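You operate a simulated robot arm through the tools that you are given. There is no shell and no other tool.

The job below is to be done with a simulated robot arm. You get a single attempt, and the scene is never put back.

JOB
Try the three sleeved hoses in the ring gauge and sort them.
Fine: one that drops in goes to the pass tray, one that sits on the rim to rework.

Only the result counts: the job must be done as asked and must still hold three seconds after the hand-in. Knocking over, shifting, dropping, spilling or breaking anything else fails it.

ROBOT AND FRAMES
A 7-joint arm with a two-finger parallel gripper, fixed in place. Base frame: the origin is on the floor under the middle of its stand, x ahead of it, y to its left, z up. Lengths are in m, angles in rad, forces in N, time in s.
With the tool pointing down near the work surface it reaches from about 0.44 to 0.9 m from the base axis. Its first joint turns from -2.007 to 2.007 rad. Payload 3.91 kg.
The tool frame sits at the grasp point between the pads (the TCP): z along the fingers, y along the line on which they close. The tips reach 0.03 m beyond it. The gripper opens to 0.11 m. The fingers are 0.02 m wide and 0.01 m thick; the gripper's body (0.048 by 0.112 m) begins 0.055 m behind the TCP.
Orientation is told as [roll, pitch, yaw] about the base's x, y, z axes, in that order, counted from this pose: with the fingers straight down and closing along the base's y, the tool's x points along the base's -x, its y along +y and its z along -z.

CONTROLS
- The arm moves only by the tool jog_arm. Its argument "commands" is a list of rows, each a list of 7 numbers: the shift along the base's x, y, z in m, then the turn, a rotation vector about the base's x, y, z in rad, then the gripper command, from -1 (shut) to 1 (fully open), values between in proportion. In form: [[tx, ty, tz, ax, ay, az, claw], ...]. A call has 1 to 20 rows; each row shifts and turns the commanded pose from where the row before left it. Each row takes 0.2 s and may step no farther than 0.05 m and 0.15 rad from the row before; otherwise, or with a gripper value out of range, the whole call is refused. A pose out of reach is approached as far as the arm can. The call stops where the force on the tool passes 40 N (or 10 N more than at its start, if that is more) or the arm is blocked; 0.2 s more then pass. The fingers move at their own pace (about 0.153 m/s each) and stop on an object; they squeeze with about 29 N. The grip force told is the motor's: it shows also when the fingers shut on nothing. Time passes only in rows, and 0.2 s behind the last, so rows that do not move let the fingers close. The reply holds the time, the measured pose of the TCP, the force on the tool along the base axes, the opening and the grip force, in the units named above and with some noise, with the torque about the TCP (base axes, N m) and any sound that the robot's microphone picked up, and new pictures: "views" is both (left out), scene, wrist or none.
- Cameras (640 x 400 px; columns grow to the right, rows downward): "scene" is fixed at [0.3994, -0.6503, 1.4701]; the picture's right is [0.93, -0.37, 0.00], its down [-0.15, -0.36, -0.92] and it looks along [0.34, 0.85, -0.39] (base axes); focal length 368 px, centre (320, 200). "wrist" rides on the gripper at [0.072, 0.017, -0.103] in the tool frame; the picture's right is [-0.23, 0.97, 0.00], its down [-0.76, -0.18, -0.62] and it looks along [-0.61, -0.14, 0.78] (tool axes); focal length 222 px, centre (320, 200). There is no depth. A picture from a camera that has moved, and an enlarged one, comes with that camera's place and axes in the base frame and with its lens.
- raise_lower(by): slides the trunk up (or, below 0, down) by that many m; the arm rides with it, the base frame stays. It gives what a move gives, with no picture.
- inspect(camera, box): a new picture of the part [left, top, right, bottom] of that camera's present view, enlarged. No time passes.
- sign_off(): hands the job in; it is judged then, once.

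Places have to be worked out from the pictures, the camera data and where the tool is seen. Open the gripper and draw the arm clear of the work before you hand the job in, unless the task says otherwise.

The tools are called after "Emit:" as a command line: name --pt "numbers of a row" for each row, then --argument value for the rest, lists and objects as JSON in quotes. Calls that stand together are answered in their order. jog_arm: Moves the arm, as the interface text tells. Its arguments: {"type":"object","properties":{"commands":{"type":"array"},"views":{"type":"string","enum":["both","scene","wrist","none"]}},"required":["commands"]} The other tools are called the same way: raise_lower (by) moves the trunk up or down; inspect (camera, box) takes an enlarged picture of a part of a camera's view; sign_off () hands the job in.

At the start:

```text
time: 0.0
ee_pos: [0.5222, 0.1892, 1.2141]
ee_rot: [0.0, 0.0, -0.002]
wrist_force: [0.7, -0.6, 0.6]
wrist_torque: [-0.01, 0.03, 0.0]
finger_gap: 0.1099
gripper_force: 0.1
trunk travel left (down, up): [-0.875, 0.115]
```

scene: 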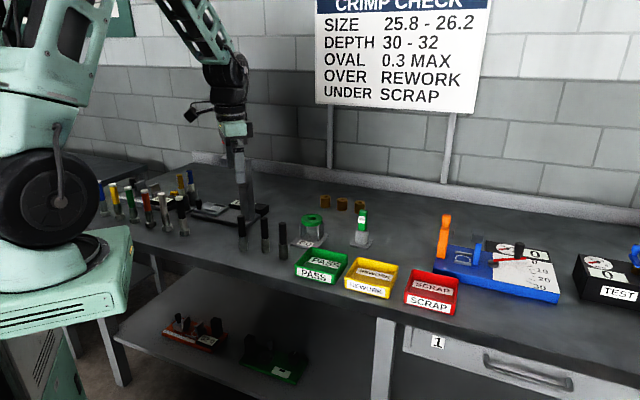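
wrist: 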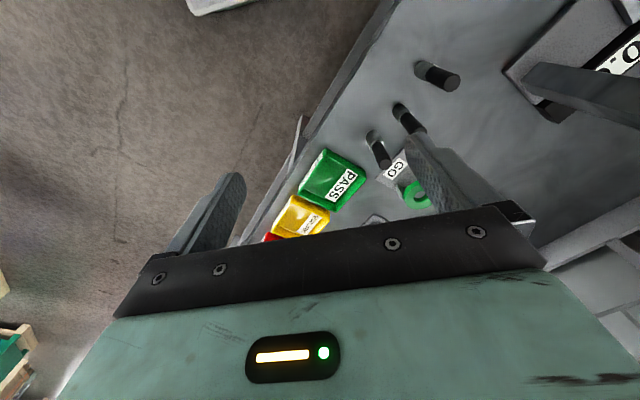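

The scene shows three dark sleeved hoses standing on the bench by a green ring gauge (GO), with PASS, REWORK and SCRAP trays in front. I'll enlarge those areas to see the details.

Emit:
inspect --camera "scene" --box '[220, 180, 400, 300]'

Emit:
inspect --camera "scene" --box '[80, 150, 270, 270]'

Emit:
inspect --camera "scene" --box '[400, 190, 640, 330]'

Emit:
inspect --camera "scene" --box '[300, 0, 500, 120]'

Emit:
inspect --camera "wrist" --box '[240, 40, 480, 240]'

```text
3.33 times, centred on (310, 240) of scene
camera zoom: at [0.3994, -0.6503, 1.4701], right [0.93, -0.37, 0.0], down [-0.15, -0.36, -0.92], along [0.34, 0.85, -0.39], focal length 1228 px, centre (353, 67)
```

zoom: 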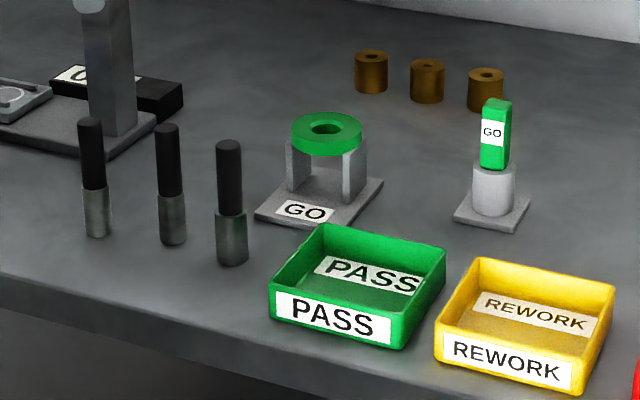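

```text
3.33 times, centred on (175, 210) of scene
camera zoom: at [0.3994, -0.6503, 1.4701], right [0.93, -0.37, 0.0], down [-0.15, -0.36, -0.92], along [0.34, 0.85, -0.39], focal length 1228 px, centre (803, 167)
```

zoom: 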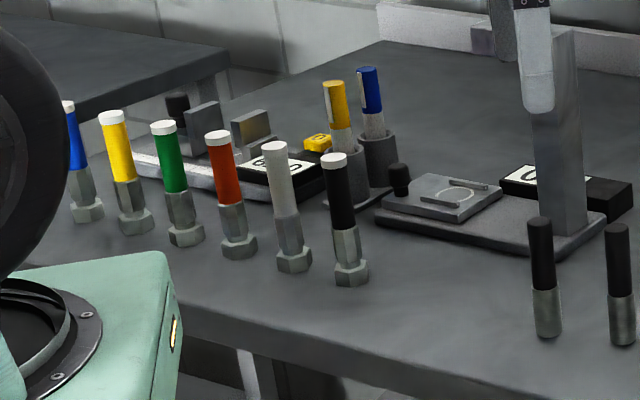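

```text
2.67 times, centred on (520, 260) of scene
camera zoom: at [0.3994, -0.6503, 1.4701], right [0.93, -0.37, 0.0], down [-0.15, -0.36, -0.92], along [0.34, 0.85, -0.39], focal length 983 px, centre (-213, 40)
```

zoom: 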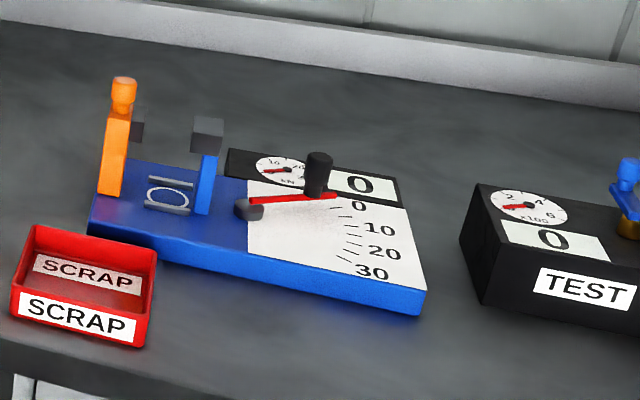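

```text
3.20 times, centred on (400, 60) of scene
camera zoom: at [0.3994, -0.6503, 1.4701], right [0.93, -0.37, 0.0], down [-0.15, -0.36, -0.92], along [0.34, 0.85, -0.39], focal length 1179 px, centre (64, 648)
```

zoom: 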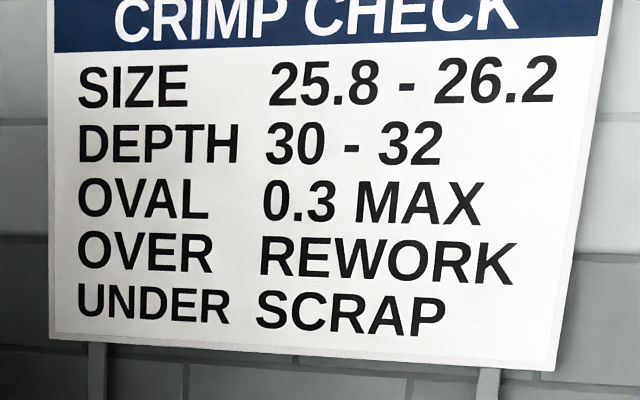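

```text
2.00 times, centred on (360, 140) of wrist
camera zoom: at [0.4506, 0.2063, 1.3165], right [0.23, 0.97, 0.0], down [0.76, -0.18, 0.62], along [0.61, -0.14, -0.78], focal length 444 px, centre (240, 320)
```

zoom: 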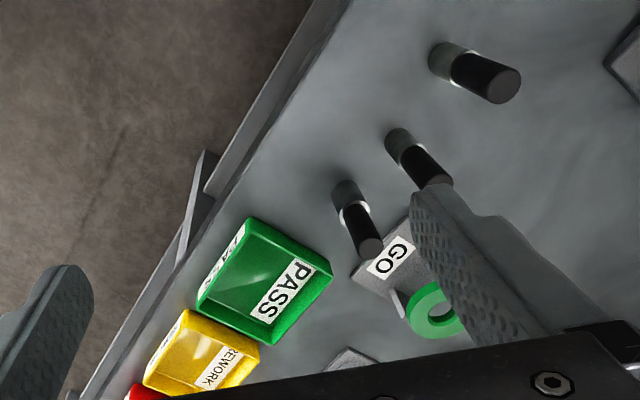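

Triangulating the two pictures puts the bench top at z about 0.88 and the ring top near (0.77, 0.34, 0.953). The hoses stand near (0.55, 0.365), (0.61, 0.327) and (0.654, 0.272), with tops around 0.99. I'll move closer, well above them, to get better views.

Emit:
jog_arm --pt "0 0.03 -0.02 0 0 0 1" --pt "0 0.03 -0.02 0 0 0 1" --pt "0 0.03 -0.02 0 0 0 1" --pt "0 0.02 -0.02 0 0 0 1" --pt "0 0 0 0 0 0 1" --views "both"

```text
time: 1.2
ee_pos: [0.5214, 0.3004, 1.1328]
ee_rot: [-0.001, 0.001, -0.001]
wrist_force: [-0.2, -1.3, 0.3]
wrist_torque: [-0.01, 0.04, -0.01]
finger_gap: 0.1099
gripper_force: 0.1
trunk travel left (down, up): [-0.875, 0.115]
camera wrist: at [0.4502, 0.3169, 1.2361], right [0.23, 0.97, 0.0], down [0.76, -0.18, 0.62], along [0.61, -0.14, -0.78], focal length 222 px, centre (320, 200)
```

scene: 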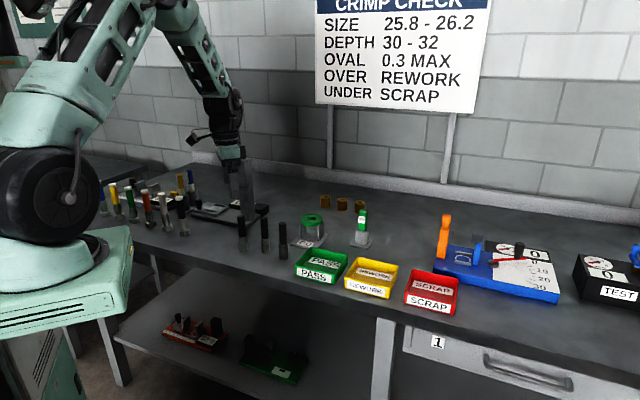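
wrist: 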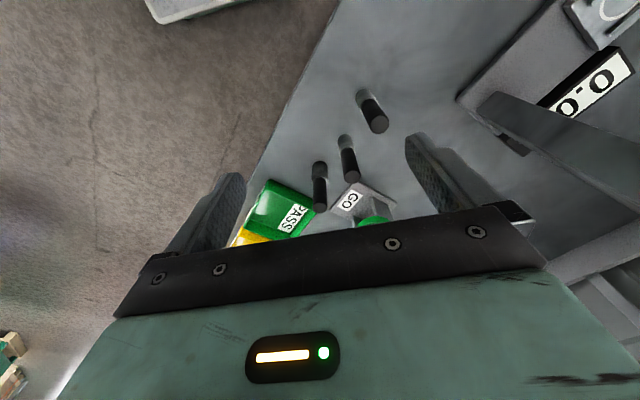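

The wrist camera now shows all three hoses and part of the gauge. I'll enlarge this view to measure sleeve widths and refine the positions.

Emit:
inspect --camera "wrist" --box '[300, 70, 420, 230]'

Emit:
inspect --camera "scene" --box '[225, 205, 285, 265]'

Emit:
inspect --camera "scene" --box '[280, 200, 340, 260]'

Emit:
inspect --camera "scene" --box '[285, 235, 405, 305]'

```text
2.50 times, centred on (360, 150) of wrist
camera zoom: at [0.4502, 0.3169, 1.2361], right [0.23, 0.97, 0.0], down [0.76, -0.18, 0.62], along [0.61, -0.14, -0.78], focal length 555 px, centre (220, 325)
```

zoom: 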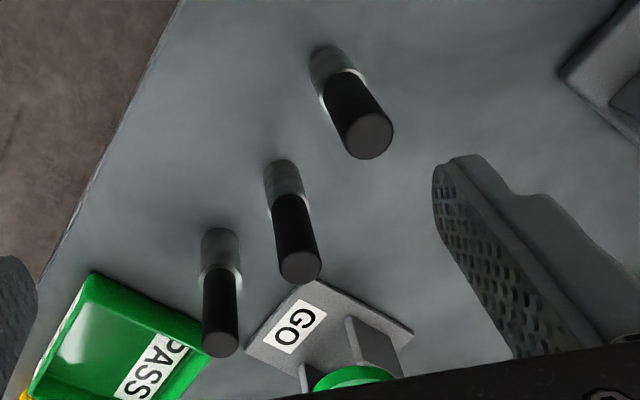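

```text
6.67 times, centred on (255, 235) of scene
camera zoom: at [0.3994, -0.6503, 1.4701], right [0.93, -0.37, 0.0], down [-0.15, -0.36, -0.92], along [0.34, 0.85, -0.39], focal length 2457 px, centre (753, -33)
```

zoom: 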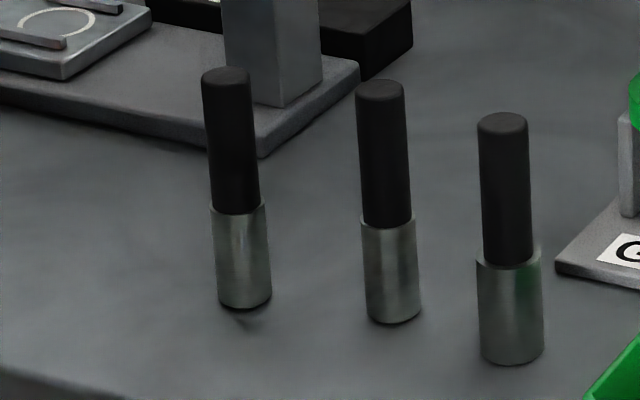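

```text
6.67 times, centred on (310, 230) of scene
camera zoom: at [0.3994, -0.6503, 1.4701], right [0.93, -0.37, 0.0], down [-0.15, -0.36, -0.92], along [0.34, 0.85, -0.39], focal length 2457 px, centre (387, 0)
```

zoom: 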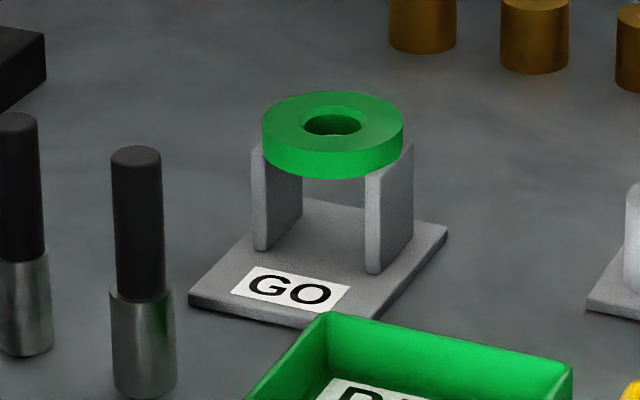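

```text
5.33 times, centred on (345, 270) of scene
camera zoom: at [0.3994, -0.6503, 1.4701], right [0.93, -0.37, 0.0], down [-0.15, -0.36, -0.92], along [0.34, 0.85, -0.39], focal length 1965 px, centre (187, -173)
```

zoom: 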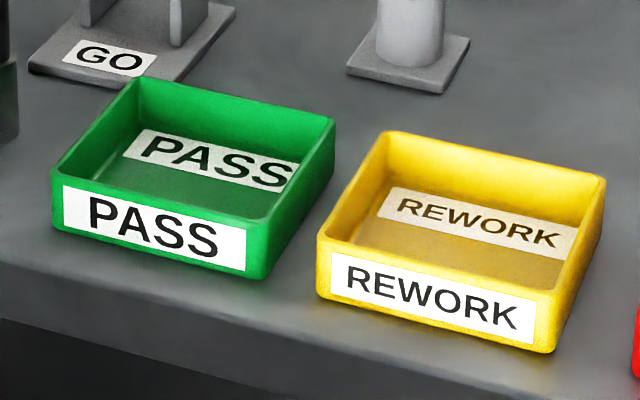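

The hole looks chamfered, and the third sleeve looks wider than the other two. I'll enlarge further to measure the sleeve widths and the hole.

Emit:
inspect --camera "scene" --box '[236, 230, 256, 254]'

Emit:
inspect --camera "scene" --box '[256, 234, 280, 260]'

Emit:
inspect --camera "scene" --box '[300, 208, 324, 230]'

```text
16.00 times, centred on (246, 242) of scene
camera zoom: at [0.3994, -0.6503, 1.4701], right [0.93, -0.37, 0.0], down [-0.15, -0.36, -0.92], along [0.34, 0.85, -0.39], focal length 5896 px, centre (1504, -472)
```

zoom: 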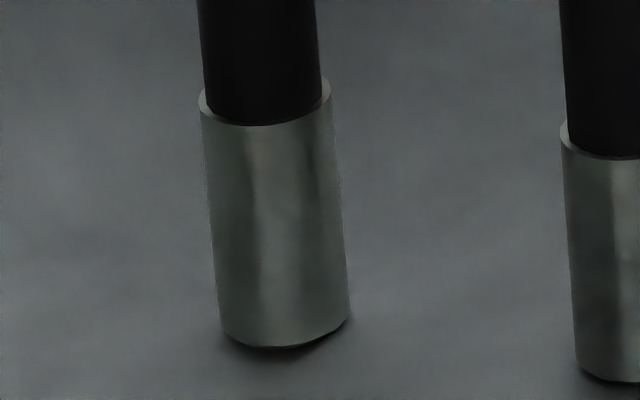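

```text
15.38 times, centred on (268, 247) of scene
camera zoom: at [0.3994, -0.6503, 1.4701], right [0.93, -0.37, 0.0], down [-0.15, -0.36, -0.92], along [0.34, 0.85, -0.39], focal length 5670 px, centre (1120, -523)
```

zoom: 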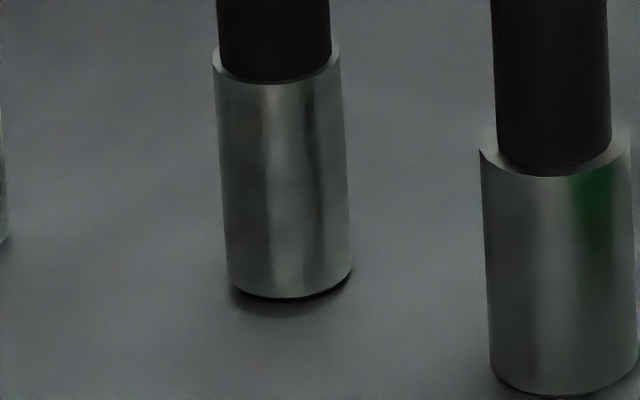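

```text
16.00 times, centred on (312, 219) of scene
camera zoom: at [0.3994, -0.6503, 1.4701], right [0.93, -0.37, 0.0], down [-0.15, -0.36, -0.92], along [0.34, 0.85, -0.39], focal length 5896 px, centre (448, -104)
```

zoom: 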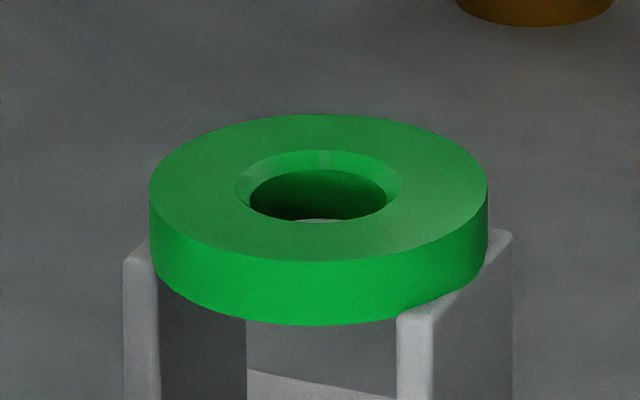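

The hole is about 27.5 mm across. The sleeves measure roughly 25.2, 24.9 and 28.5 mm, but each one still has to be tried. I'll hover above the third hose, near (0.652, 0.270), with the gripper part open and check alignment in the wrist view.

Emit:
jog_arm --pt "0.033 -0.0076 -0.005 0 0 0 0.3" --pt "0.033 -0.0076 -0.005 0 0 0 0.3" --pt "0.033 -0.0076 -0.005 0 0 0 0.1" --pt "0.032 -0.0076 -0.005 0 0 0 0.1" --pt "0 0 0 0 0 0 0.1" --views "both"

```text
time: 2.4
ee_pos: [0.6535, 0.2682, 1.1126]
ee_rot: [0.0, 0.0, 0.0]
wrist_force: [-0.5, -0.6, 0.7]
wrist_torque: [0.01, 0.01, 0.0]
finger_gap: 0.0607
gripper_force: 0.0
trunk travel left (down, up): [-0.875, 0.115]
camera wrist: at [0.5826, 0.2867, 1.2166], right [0.23, 0.97, 0.0], down [0.76, -0.18, 0.62], along [0.61, -0.14, -0.78], focal length 222 px, centre (320, 200)
```

scene: 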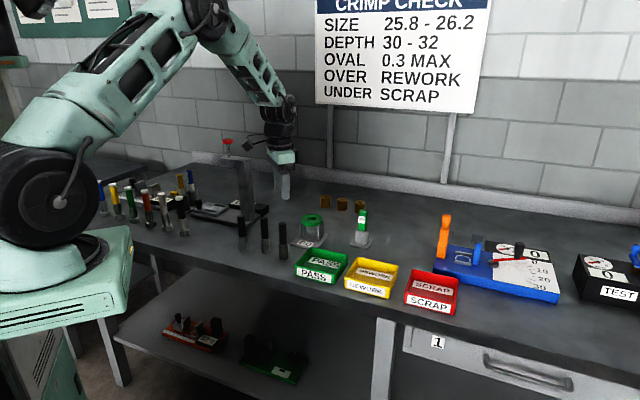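
wrist: 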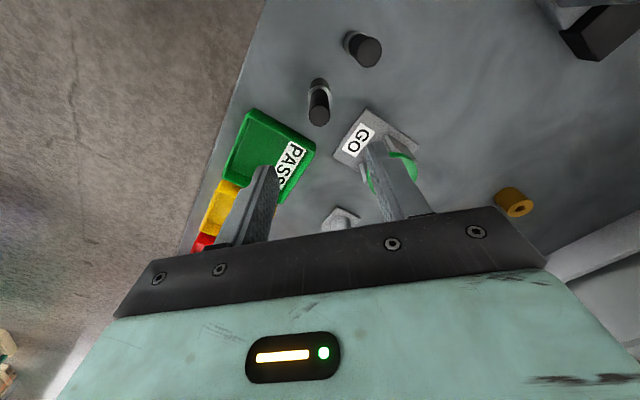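

The column behind is a gauge with an arm and a red knob on top, so I'll keep clear of it. I'll enlarge the wrist view to refine where hose 3 and the ring are.

Emit:
inspect --camera "wrist" --box '[290, 20, 390, 130]'

Emit:
inspect --camera "wrist" --box '[200, 100, 440, 260]'

```text
3.64 times, centred on (340, 75) of wrist
camera zoom: at [0.5826, 0.2867, 1.2166], right [0.23, 0.97, 0.0], down [0.76, -0.18, 0.62], along [0.61, -0.14, -0.78], focal length 808 px, centre (247, 654)
```

zoom: 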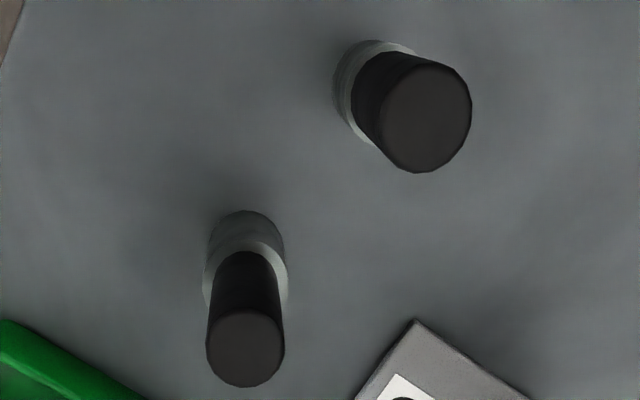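

```text
2.50 times, centred on (320, 180) of wrist
camera zoom: at [0.5826, 0.2867, 1.2166], right [0.23, 0.97, 0.0], down [0.76, -0.18, 0.62], along [0.61, -0.14, -0.78], focal length 555 px, centre (320, 250)
```

zoom: 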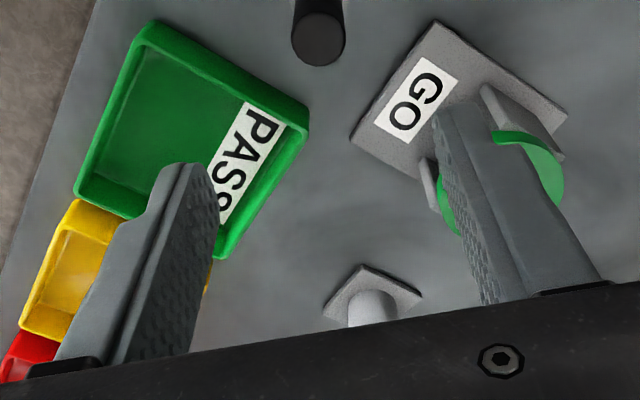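

The refined estimate for hose 3 is (0.654, 0.2695), almost under the TCP. I'll descend to TCP z about 0.978 with the gripper part open and check before closing.

Emit:
jog_arm --pt "0.0005 0.0012 -0.025 0 0 0 0.1" --pt "0 0 -0.025 0 0 0 0.1" --pt "0 0 -0.025 0 0 0 0.1" --pt "0 0 -0.025 0 0 0 0.1" --pt "0 0 -0.02 0 0 0 0.1" --pt "0 0 -0.0146 0 0 0 0.1" --pt "0 0 0 0 0 0 0.1" --views "both"

Emit:
inspect --camera "wrist" --box '[230, 100, 430, 225]'

Emit:
inspect --camera "scene" --box '[240, 190, 310, 270]'

```text
time: 4.0
ee_pos: [0.6535, 0.2697, 0.9783]
ee_rot: [0.0, 0.0, 0.0]
wrist_force: [0.3, 0.5, 0.7]
wrist_torque: [-0.04, -0.01, 0.0]
finger_gap: 0.0606
gripper_force: 0.1
trunk travel left (down, up): [-0.875, 0.115]
camera wrist: at [0.5821, 0.2872, 1.0808], right [0.23, 0.97, 0.0], down [0.76, -0.18, 0.62], along [0.61, -0.14, -0.78], focal length 222 px, centre (320, 200)
```

scene: 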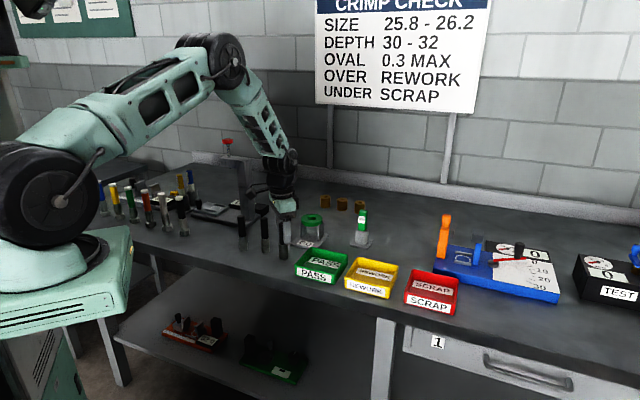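
wrist: 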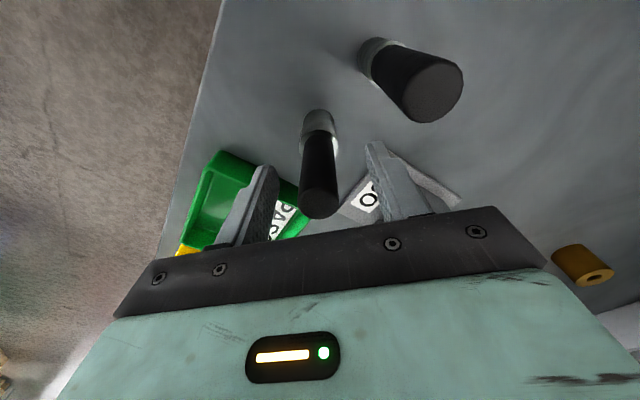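

```text
3.20 times, centred on (330, 162) of wrist
camera zoom: at [0.5821, 0.2872, 1.0808], right [0.23, 0.97, 0.0], down [0.76, -0.18, 0.62], along [0.61, -0.14, -0.78], focal length 711 px, centre (288, 320)
```

zoom: 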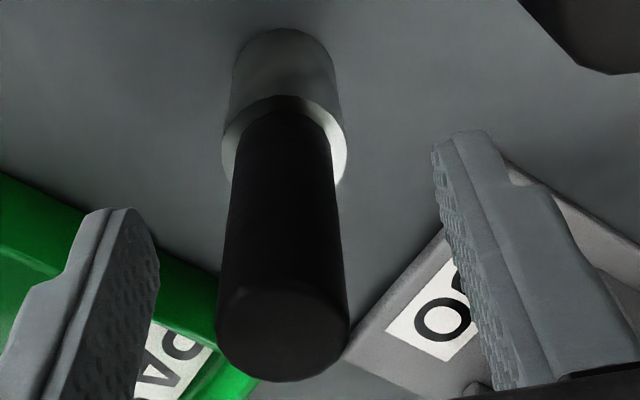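

```text
5.00 times, centred on (275, 230) of scene
camera zoom: at [0.3994, -0.6503, 1.4701], right [0.93, -0.37, 0.0], down [-0.15, -0.36, -0.92], along [0.34, 0.85, -0.39], focal length 1843 px, centre (545, 50)
```

zoom: 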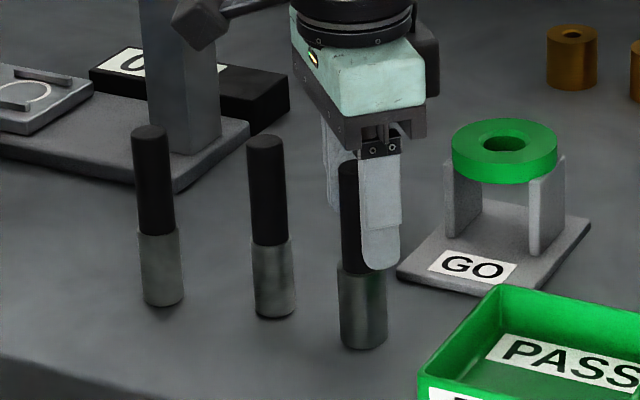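

The hose is centred between the open fingers, with its top at z about 0.991. I'll close the gripper on the rubber part.

Emit:
jog_arm --pt "0 0 0 0 0 0 -0.4" --pt "0 0 0 0 0 0 -1" --pt "0 0 0 0 0 0 -1" --views "wrist"

Emit:
inspect --camera "wrist" --box '[230, 100, 430, 225]'

```text
time: 4.8
ee_pos: [0.6536, 0.2692, 0.9771]
ee_rot: [-0.001, -0.001, -0.002]
wrist_force: [0.5, -0.9, 0.1]
wrist_torque: [-0.04, 0.0, -0.03]
finger_gap: 0.0213
gripper_force: 28.6
trunk travel left (down, up): [-0.875, 0.115]
camera wrist: at [0.5821, 0.287, 1.081], right [0.23, 0.97, 0.0], down [0.76, -0.18, 0.62], along [0.61, -0.14, -0.78], focal length 222 px, centre (320, 200)
```

wrist: 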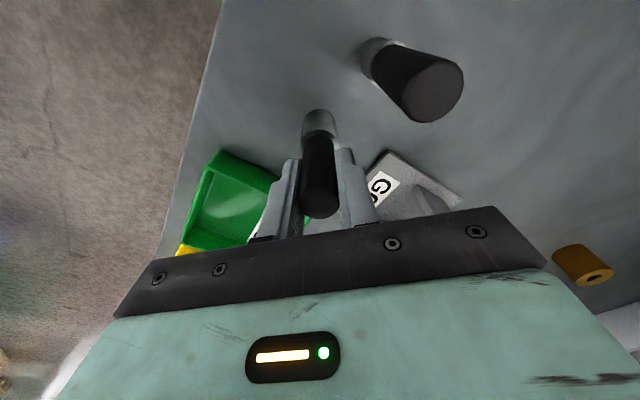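

```text
3.20 times, centred on (330, 162) of wrist
camera zoom: at [0.5821, 0.287, 1.081], right [0.23, 0.97, 0.0], down [0.76, -0.18, 0.62], along [0.61, -0.14, -0.78], focal length 711 px, centre (288, 320)
```

zoom: 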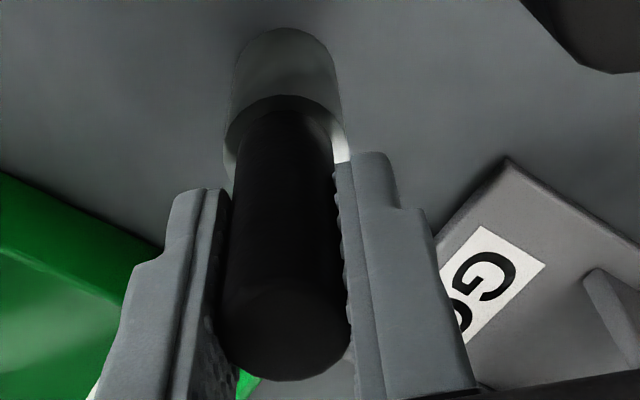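

The hose is gripped at a 0.0213 m gap and about 29 N. I'll lift it straight up to z about 1.12 and check the hold.

Emit:
jog_arm --pt "0 0 0.01 0 0 0 -1" --pt "0 0 0.02 0 0 0 -1" --pt "0 0 0.03 0 0 0 -1" --pt "0 0 0.03 0 0 0 -1" --pt "0 0 0.03 0 0 0 -1" --pt "0 0 0.02 0 0 0 -1" --pt "0 0 0 0 0 0 -1" --views "both"

Emit:
inspect --camera "wrist" --box '[230, 40, 430, 225]'

```text
time: 6.4
ee_pos: [0.6531, 0.27, 1.1169]
ee_rot: [0.0, -0.001, -0.001]
wrist_force: [0.1, 0.4, -2.5]
wrist_torque: [0.0, -0.02, -0.01]
finger_gap: 0.0216
gripper_force: 28.3
trunk travel left (down, up): [-0.875, 0.115]
camera wrist: at [0.5823, 0.2867, 1.2199], right [0.23, 0.97, 0.0], down [0.76, -0.18, 0.62], along [0.61, -0.14, -0.78], focal length 222 px, centre (320, 200)
```

scene: 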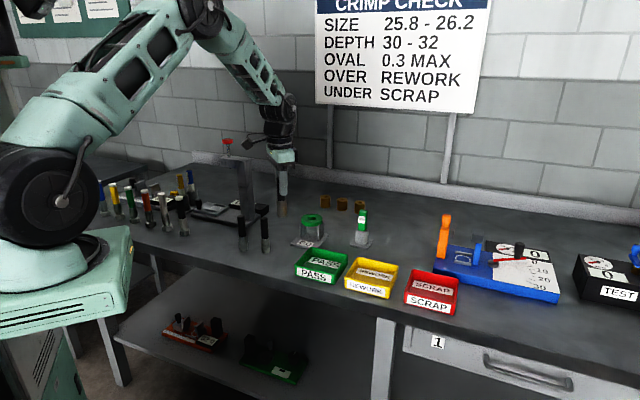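
wrist: 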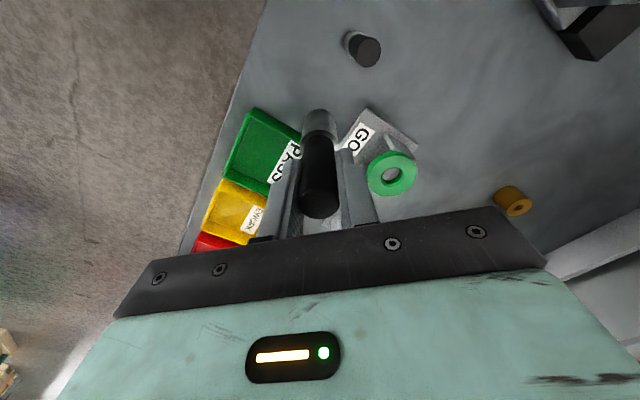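

```text
2.16 times, centred on (330, 132) of wrist
camera zoom: at [0.5823, 0.2867, 1.2199], right [0.23, 0.97, 0.0], down [0.76, -0.18, 0.62], along [0.61, -0.14, -0.78], focal length 480 px, centre (298, 346)
```

zoom: 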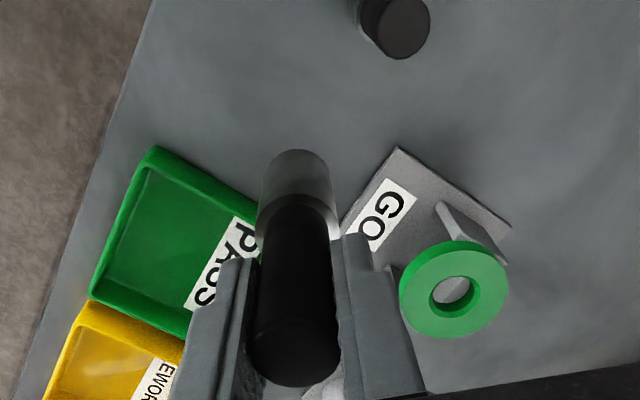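

The hose is held firmly (about 2.5 N hanging) and the ring is clearly visible. I'll enlarge the ring in the wrist view to refine its centre.

Emit:
inspect --camera "wrist" --box '[355, 140, 425, 205]'

Emit:
inspect --camera "scene" --box '[265, 150, 335, 250]'

```text
6.15 times, centred on (390, 172) of wrist
camera zoom: at [0.5823, 0.2867, 1.2199], right [0.23, 0.97, 0.0], down [0.76, -0.18, 0.62], along [0.61, -0.14, -0.78], focal length 1367 px, centre (-111, 369)
```

zoom: 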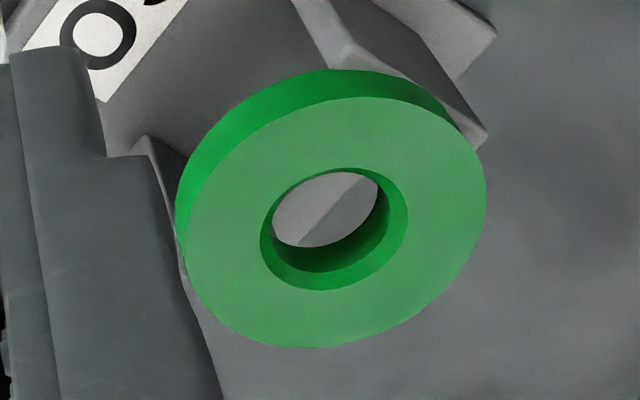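

```text
4.00 times, centred on (300, 200) of scene
camera zoom: at [0.3994, -0.6503, 1.4701], right [0.93, -0.37, 0.0], down [-0.15, -0.36, -0.92], along [0.34, 0.85, -0.39], focal length 1474 px, centre (400, 200)
```

zoom: 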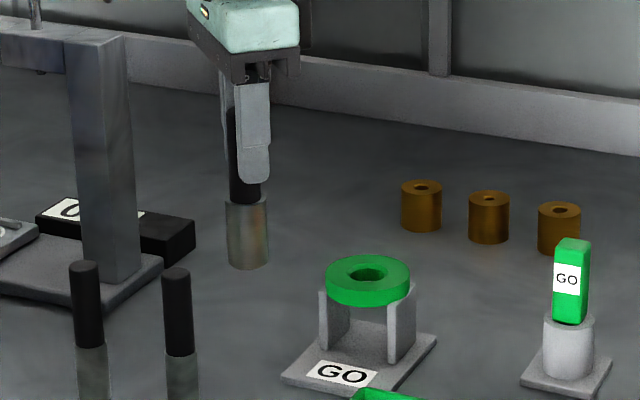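

The two views now agree: the ring centre is near (0.773, 0.348) with its top at z about 0.953. I'll carry the hose above it and then lower to leave about 2 cm under the sleeve.

Emit:
jog_arm --pt "0.03 0.0195 0 0 0 0 -1" --pt "0.03 0.0195 0 0 0 0 -1" --pt "0.03 0.0195 0 0 0 0 -1" --pt "0.03 0.0195 0 0 0 0 -1" --pt "0 0 -0.02 0 0 0 -1" --pt "0 0 -0.02 0 0 0 -1" --pt "0 0 0 0 0 0 -1" --views "both"

Emit:
inspect --camera "wrist" --box '[260, 60, 390, 225]'

Emit:
inspect --camera "scene" --box '[285, 175, 345, 250]'

```text
time: 8.0
ee_pos: [0.7717, 0.3477, 1.0777]
ee_rot: [-0.001, -0.001, 0.0]
wrist_force: [-0.2, -1.0, -2.2]
wrist_torque: [-0.02, -0.01, 0.02]
finger_gap: 0.0214
gripper_force: 29.4
trunk travel left (down, up): [-0.875, 0.115]
camera wrist: at [0.7008, 0.3653, 1.181], right [0.23, 0.97, 0.0], down [0.76, -0.18, 0.62], along [0.61, -0.14, -0.78], focal length 222 px, centre (320, 200)
```

scene: 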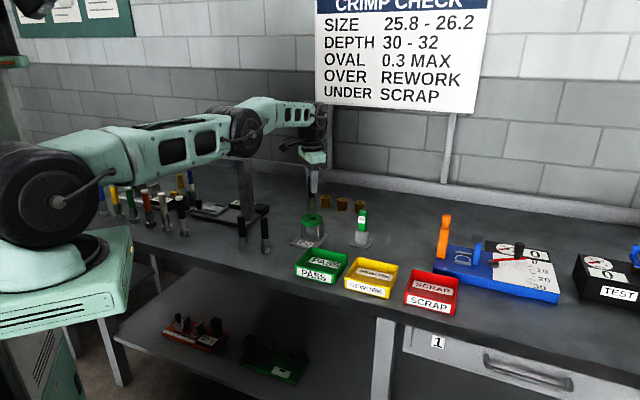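
wrist: 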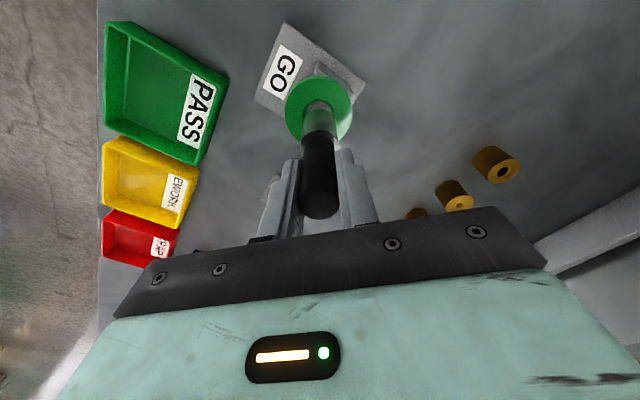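

```text
2.42 times, centred on (325, 142) of wrist
camera zoom: at [0.7008, 0.3653, 1.181], right [0.23, 0.97, 0.0], down [0.76, -0.18, 0.62], along [0.61, -0.14, -0.78], focal length 538 px, centre (308, 339)
```

zoom: 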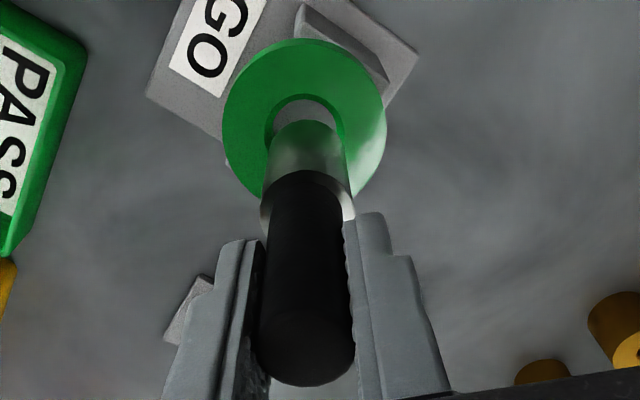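

```text
5.33 times, centred on (315, 212) of scene
camera zoom: at [0.3994, -0.6503, 1.4701], right [0.93, -0.37, 0.0], down [-0.15, -0.36, -0.92], along [0.34, 0.85, -0.39], focal length 1965 px, centre (347, 133)
```

zoom: 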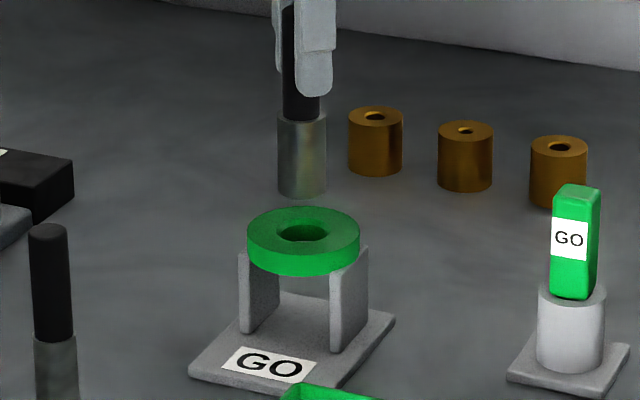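

The sleeve sits nearly over the hole in both views. I'll enlarge both more to measure the leftover offset.

Emit:
inspect --camera "wrist" --box '[280, 65, 360, 155]'

Emit:
inspect --camera "scene" --box '[298, 195, 326, 230]'

```text
4.44 times, centred on (320, 110) of wrist
camera zoom: at [0.7008, 0.3653, 1.181], right [0.23, 0.97, 0.0], down [0.76, -0.18, 0.62], along [0.61, -0.14, -0.78], focal length 987 px, centre (320, 600)
```

zoom: 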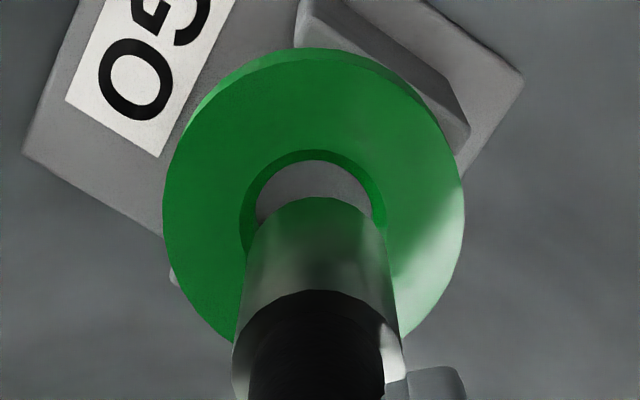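

```text
11.43 times, centred on (312, 212) of scene
camera zoom: at [0.3994, -0.6503, 1.4701], right [0.93, -0.37, 0.0], down [-0.15, -0.36, -0.92], along [0.34, 0.85, -0.39], focal length 4212 px, centre (411, 57)
```

zoom: 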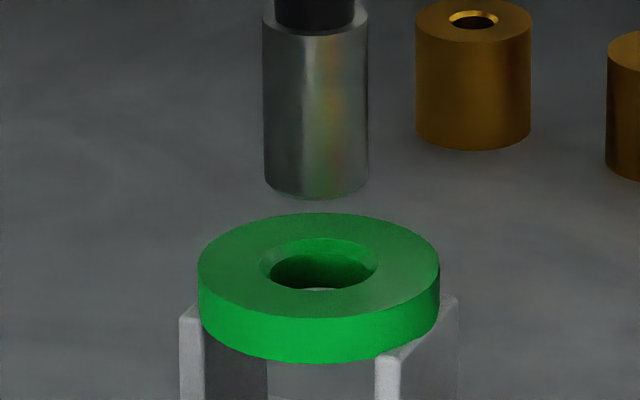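

The sleeve is about 1.1 mm too far toward +y and fine in x. I'll correct that and lower to just above the rim.

Emit:
jog_arm --pt "0 -0.0011 -0.005 0 0 0 -1" --pt "0 0 -0.008 0 0 0 -1" --pt "0 0 -0.008 0 0 0 -1" --pt "0 0 0 0 0 0 -1" --views "none"

Emit:
inspect --camera "wrist" --box '[280, 65, 360, 155]'

Emit:
inspect --camera "scene" --box '[298, 195, 326, 230]'

```text
time: 9.0
ee_pos: [0.772, 0.3468, 1.0572]
ee_rot: [-0.001, 0.001, 0.001]
wrist_force: [-0.1, -0.5, -3.3]
wrist_torque: [-0.03, 0.01, 0.01]
finger_gap: 0.0214
gripper_force: 29.1
trunk travel left (down, up): [-0.875, 0.115]
```

```text
4.44 times, centred on (320, 110) of wrist
camera zoom: at [0.7011, 0.3639, 1.1602], right [0.23, 0.97, 0.0], down [0.76, -0.18, 0.62], along [0.61, -0.14, -0.78], focal length 987 px, centre (320, 600)
```

zoom: 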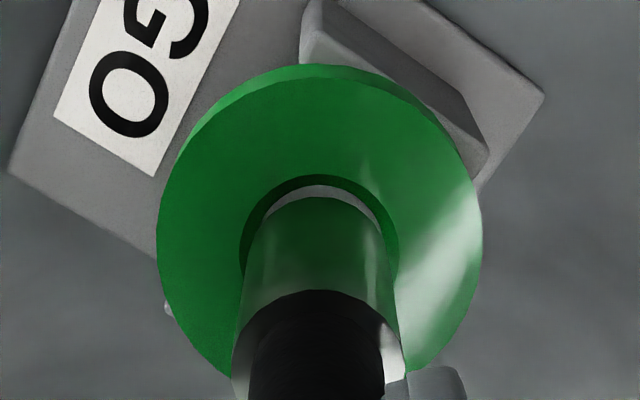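

```text
11.43 times, centred on (312, 212) of scene
camera zoom: at [0.3994, -0.6503, 1.4701], right [0.93, -0.37, 0.0], down [-0.15, -0.36, -0.92], along [0.34, 0.85, -0.39], focal length 4212 px, centre (411, 57)
```

zoom: 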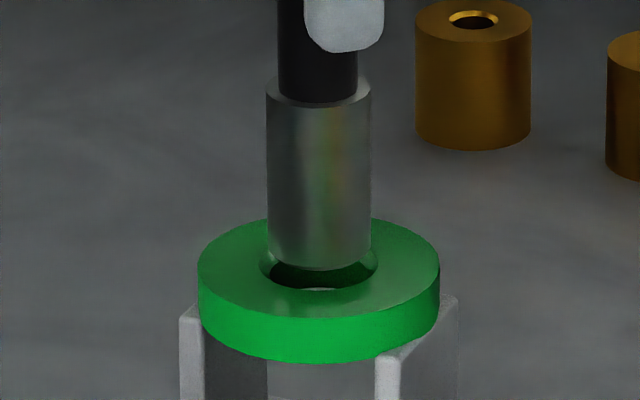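

Both views now show the sleeve centred on the hole. I'll lower in small steps and watch the force.

Emit:
jog_arm --pt "0 0 -0.002 0 0 0 -1" --pt "0 0 -0.002 0 0 0 -1" --pt "0 0 -0.002 0 0 0 -1" --pt "0 0 0 0 0 0 -1" --views "none"

```text
time: 10.0
ee_pos: [0.7732, 0.344, 1.0513]
ee_rot: [-0.002, 0.003, -0.001]
wrist_force: [0.0, 0.7, -1.9]
wrist_torque: [0.03, -0.01, 0.02]
finger_gap: 0.0212
gripper_force: 28.5
trunk travel left (down, up): [-0.875, 0.115]
```

No contact yet at TCP z 1.051. I'll keep lowering in 1.5 mm steps.

Emit:
jog_arm --pt "0 0 -0.0015 0 0 0 -1" --pt "0 0 -0.0015 0 0 0 -1" --pt "0 0 0 0 0 0 -1" --views "none"

Emit:
inspect --camera "scene" --box '[298, 195, 326, 230]'

Emit:
inspect --camera "wrist" --box '[280, 65, 360, 155]'

```text
time: 10.8
ee_pos: [0.7723, 0.3459, 1.0499]
ee_rot: [0.002, -0.002, 0.003]
wrist_force: [0.4, 3.5, -0.2]
wrist_torque: [0.35, 0.02, 0.02]
finger_gap: 0.0214
gripper_force: 28.7
trunk travel left (down, up): [-0.875, 0.115]
```

```text
11.43 times, centred on (312, 212) of scene
camera zoom: at [0.3994, -0.6503, 1.4701], right [0.93, -0.37, 0.0], down [-0.15, -0.36, -0.92], along [0.34, 0.85, -0.39], focal length 4212 px, centre (411, 57)
```

zoom: 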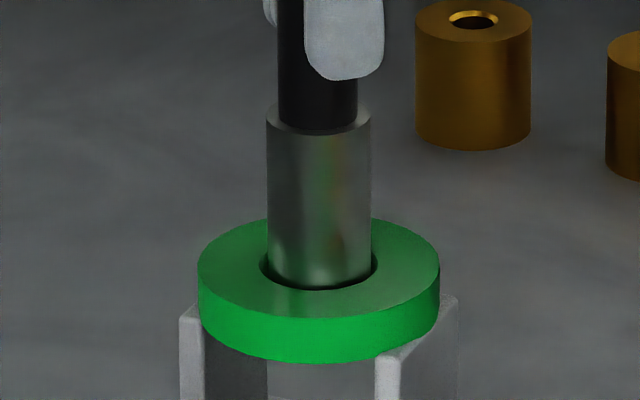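

```text
4.44 times, centred on (320, 110) of wrist
camera zoom: at [0.7008, 0.3633, 1.1522], right [0.23, 0.97, 0.0], down [0.76, -0.18, 0.62], along [0.61, -0.14, -0.78], focal length 987 px, centre (320, 600)
```

zoom: 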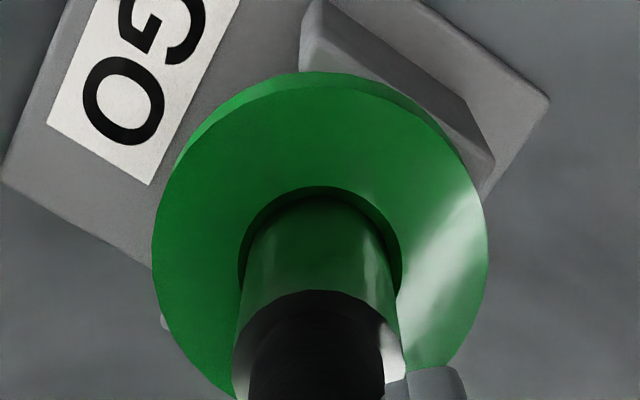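

A side force of +3.5 N in y with a matching torque means the sleeve is touching the -y side of the chamfer. I'll shift +0.6 mm in y and lower a little more.

Emit:
jog_arm --pt "0 0.0006 0 0 0 0 -1" --pt "0 0 -0.001 0 0 0 -1" --pt "0 0 0 0 0 0 -1" --views "none"

```text
time: 11.6
ee_pos: [0.7724, 0.3469, 1.049]
ee_rot: [0.001, -0.002, -0.001]
wrist_force: [-0.2, 3.6, 8.7]
wrist_torque: [0.21, 0.07, -0.03]
finger_gap: 0.0214
gripper_force: 28.7
trunk travel left (down, up): [-0.875, 0.115]
```

The vertical support force is rising, about 11 N including the weight. I'll nudge +0.3 mm in y and press another 1 mm to see whether it goes in.

Emit:
jog_arm --pt "0 0.0004 0 0 0 0 -1" --pt "0 0 -0.001 0 0 0 -1" --pt "0 0 0 0 0 0 -1" --views "none"

Emit:
inspect --camera "scene" --box '[298, 195, 326, 230]'

```text
time: 12.4
ee_pos: [0.7721, 0.3453, 1.0486]
ee_rot: [0.001, -0.002, 0.001]
wrist_force: [0.4, 5.3, 14.0]
wrist_torque: [0.3, -0.07, 0.01]
finger_gap: 0.0214
gripper_force: 29.2
trunk travel left (down, up): [-0.875, 0.115]
```

```text
11.43 times, centred on (312, 212) of scene
camera zoom: at [0.3994, -0.6503, 1.4701], right [0.93, -0.37, 0.0], down [-0.15, -0.36, -0.92], along [0.34, 0.85, -0.39], focal length 4212 px, centre (411, 57)
```

zoom: 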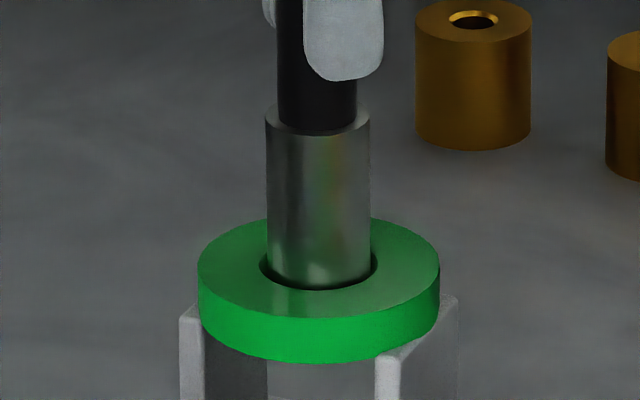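

The sleeve sits in the chamfer with 14 N of support and does not enter. To be sure, I'll unload slightly and loosen the fingers, which still cage it, so it can settle on its own.

Emit:
jog_arm --pt "0 0.0004 0.0012 0 0 0 -1" --pt "0 0 0 0 0 0 -1" --pt "0 0 0 0 0 0 -0.45" --pt "0 0 0 0 0 0 -0.45" --pt "0 0 0 0 0 0 -0.45" --views "both"

Emit:
inspect --camera "scene" --box '[298, 190, 326, 225]'

Emit:
inspect --camera "wrist" --box '[260, 65, 390, 225]'

```text
time: 13.6
ee_pos: [0.7722, 0.3465, 1.0471]
ee_rot: [0.001, 0.001, 0.001]
wrist_force: [1.1, -0.2, -0.1]
wrist_torque: [0.01, 0.02, -0.01]
finger_gap: 0.0301
gripper_force: 0.1
trunk travel left (down, up): [-0.875, 0.115]
camera wrist: at [0.7009, 0.3631, 1.1504], right [0.23, 0.97, 0.0], down [0.76, -0.18, 0.62], along [0.61, -0.14, -0.78], focal length 222 px, centre (320, 200)
```

scene: 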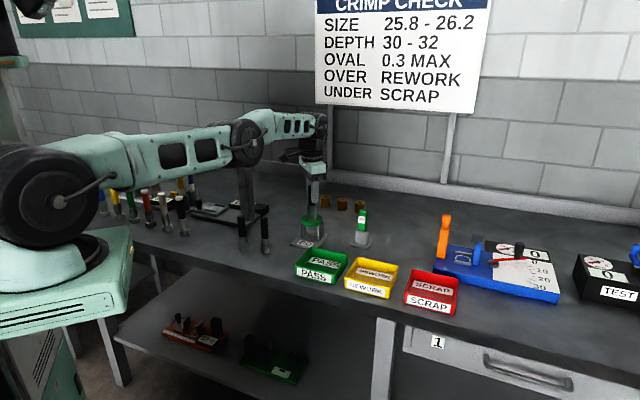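
wrist: 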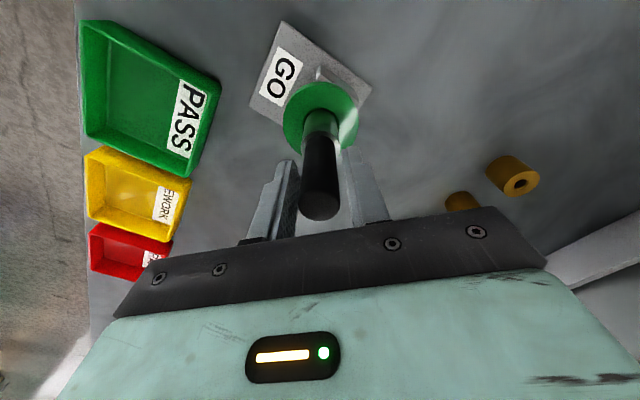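

```text
11.43 times, centred on (312, 208) of scene
camera zoom: at [0.3994, -0.6503, 1.4701], right [0.93, -0.37, 0.0], down [-0.15, -0.36, -0.92], along [0.34, 0.85, -0.39], focal length 4212 px, centre (411, 114)
```

zoom: 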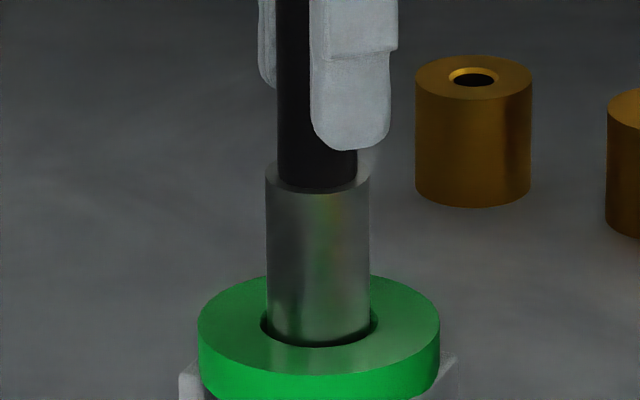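

```text
2.50 times, centred on (325, 145) of wrist
camera zoom: at [0.7009, 0.3631, 1.1504], right [0.23, 0.97, 0.0], down [0.76, -0.18, 0.62], along [0.61, -0.14, -0.78], focal length 555 px, centre (308, 338)
```

zoom: 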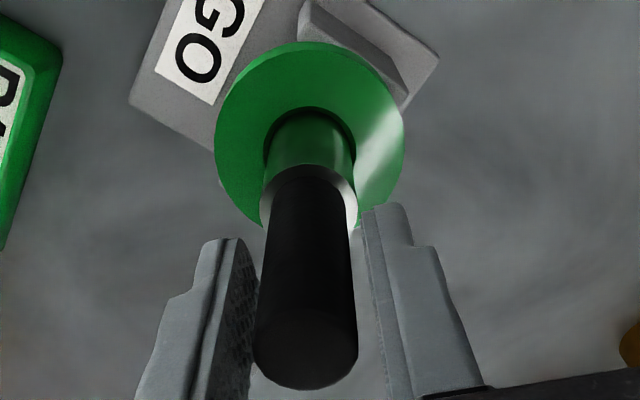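

Loosely caged, the hose stays on the rim in the chamfer and does not drop. I'll measure sleeve against hole more closely to rule out a misaligned fit.

Emit:
inspect --camera "scene" --box '[305, 208, 321, 226]'

Emit:
inspect --camera "wrist" --box '[295, 85, 350, 150]'

```text
16.00 times, centred on (313, 217) of scene
camera zoom: at [0.3994, -0.6503, 1.4701], right [0.93, -0.37, 0.0], down [-0.15, -0.36, -0.92], along [0.34, 0.85, -0.39], focal length 5896 px, centre (432, -72)
```

zoom: 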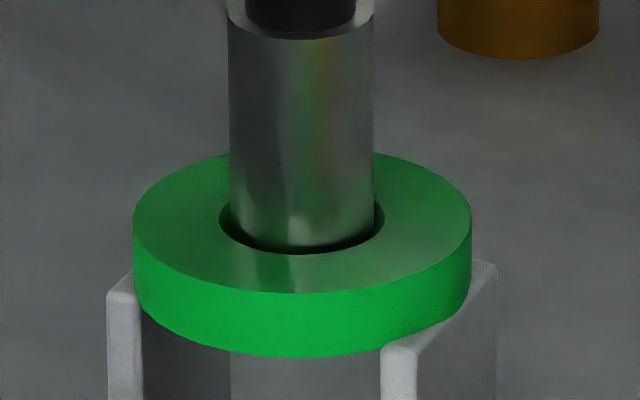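

```text
6.15 times, centred on (322, 118) of wrist
camera zoom: at [0.7009, 0.3631, 1.1504], right [0.23, 0.97, 0.0], down [0.76, -0.18, 0.62], along [0.61, -0.14, -0.78], focal length 1367 px, centre (305, 708)
```

zoom: 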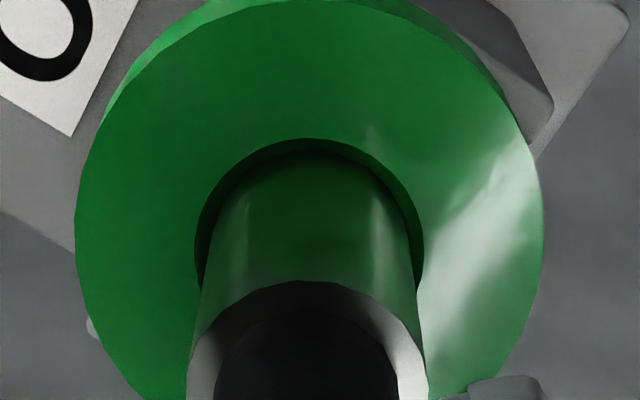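

The sleeve spans 145 px against 138 px for the hole at the same distance, about 1.4 mm too wide, so hose 3 goes to rework. I'll re-grip it and lift it clear.

Emit:
jog_arm --pt "0 0 0 0 0 0 -0.8" --pt "0 0 0 0 0 0 -1" --pt "0 0 0 0 0 0 -1" --pt "0 0 0.005 0 0 0 -1" --pt "0 0 0.02 0 0 0 -1" --pt "0 0 0.03 0 0 0 -1" --pt "0 0 0.025 0 0 0 -1" --pt "0 0 0 0 0 0 -1" --views "scene"

Emit:
inspect --camera "wrist" --box '[60, 0, 390, 225]'

```text
time: 15.4
ee_pos: [0.7723, 0.3478, 1.1226]
ee_rot: [0.001, 0.0, 0.001]
wrist_force: [0.0, 0.7, -2.4]
wrist_torque: [0.03, -0.03, -0.02]
finger_gap: 0.0217
gripper_force: 29.3
out of reach, approached as far as the arm can: row 4
trunk travel left (down, up): [-0.875, 0.115]
```

scene: 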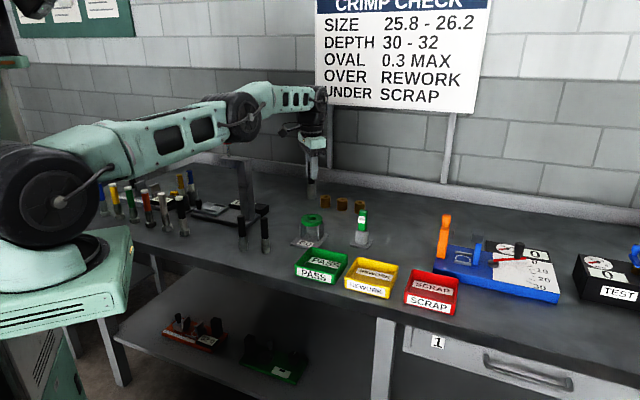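

```text
1.78 times, centred on (225, 112) of wrist
camera zoom: at [0.7006, 0.3643, 1.2249], right [0.23, 0.97, 0.0], down [0.76, -0.18, 0.62], along [0.61, -0.14, -0.78], focal length 395 px, centre (489, 356)
```

zoom: 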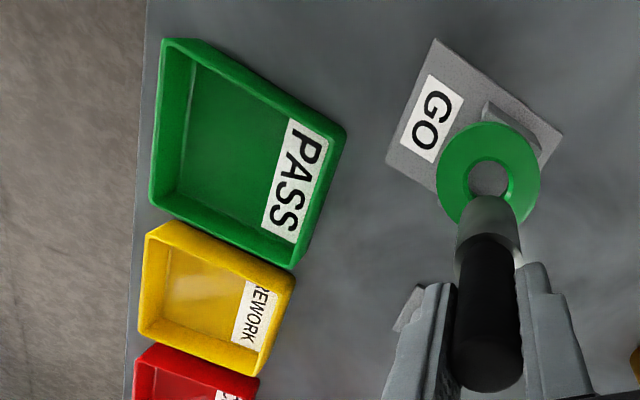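

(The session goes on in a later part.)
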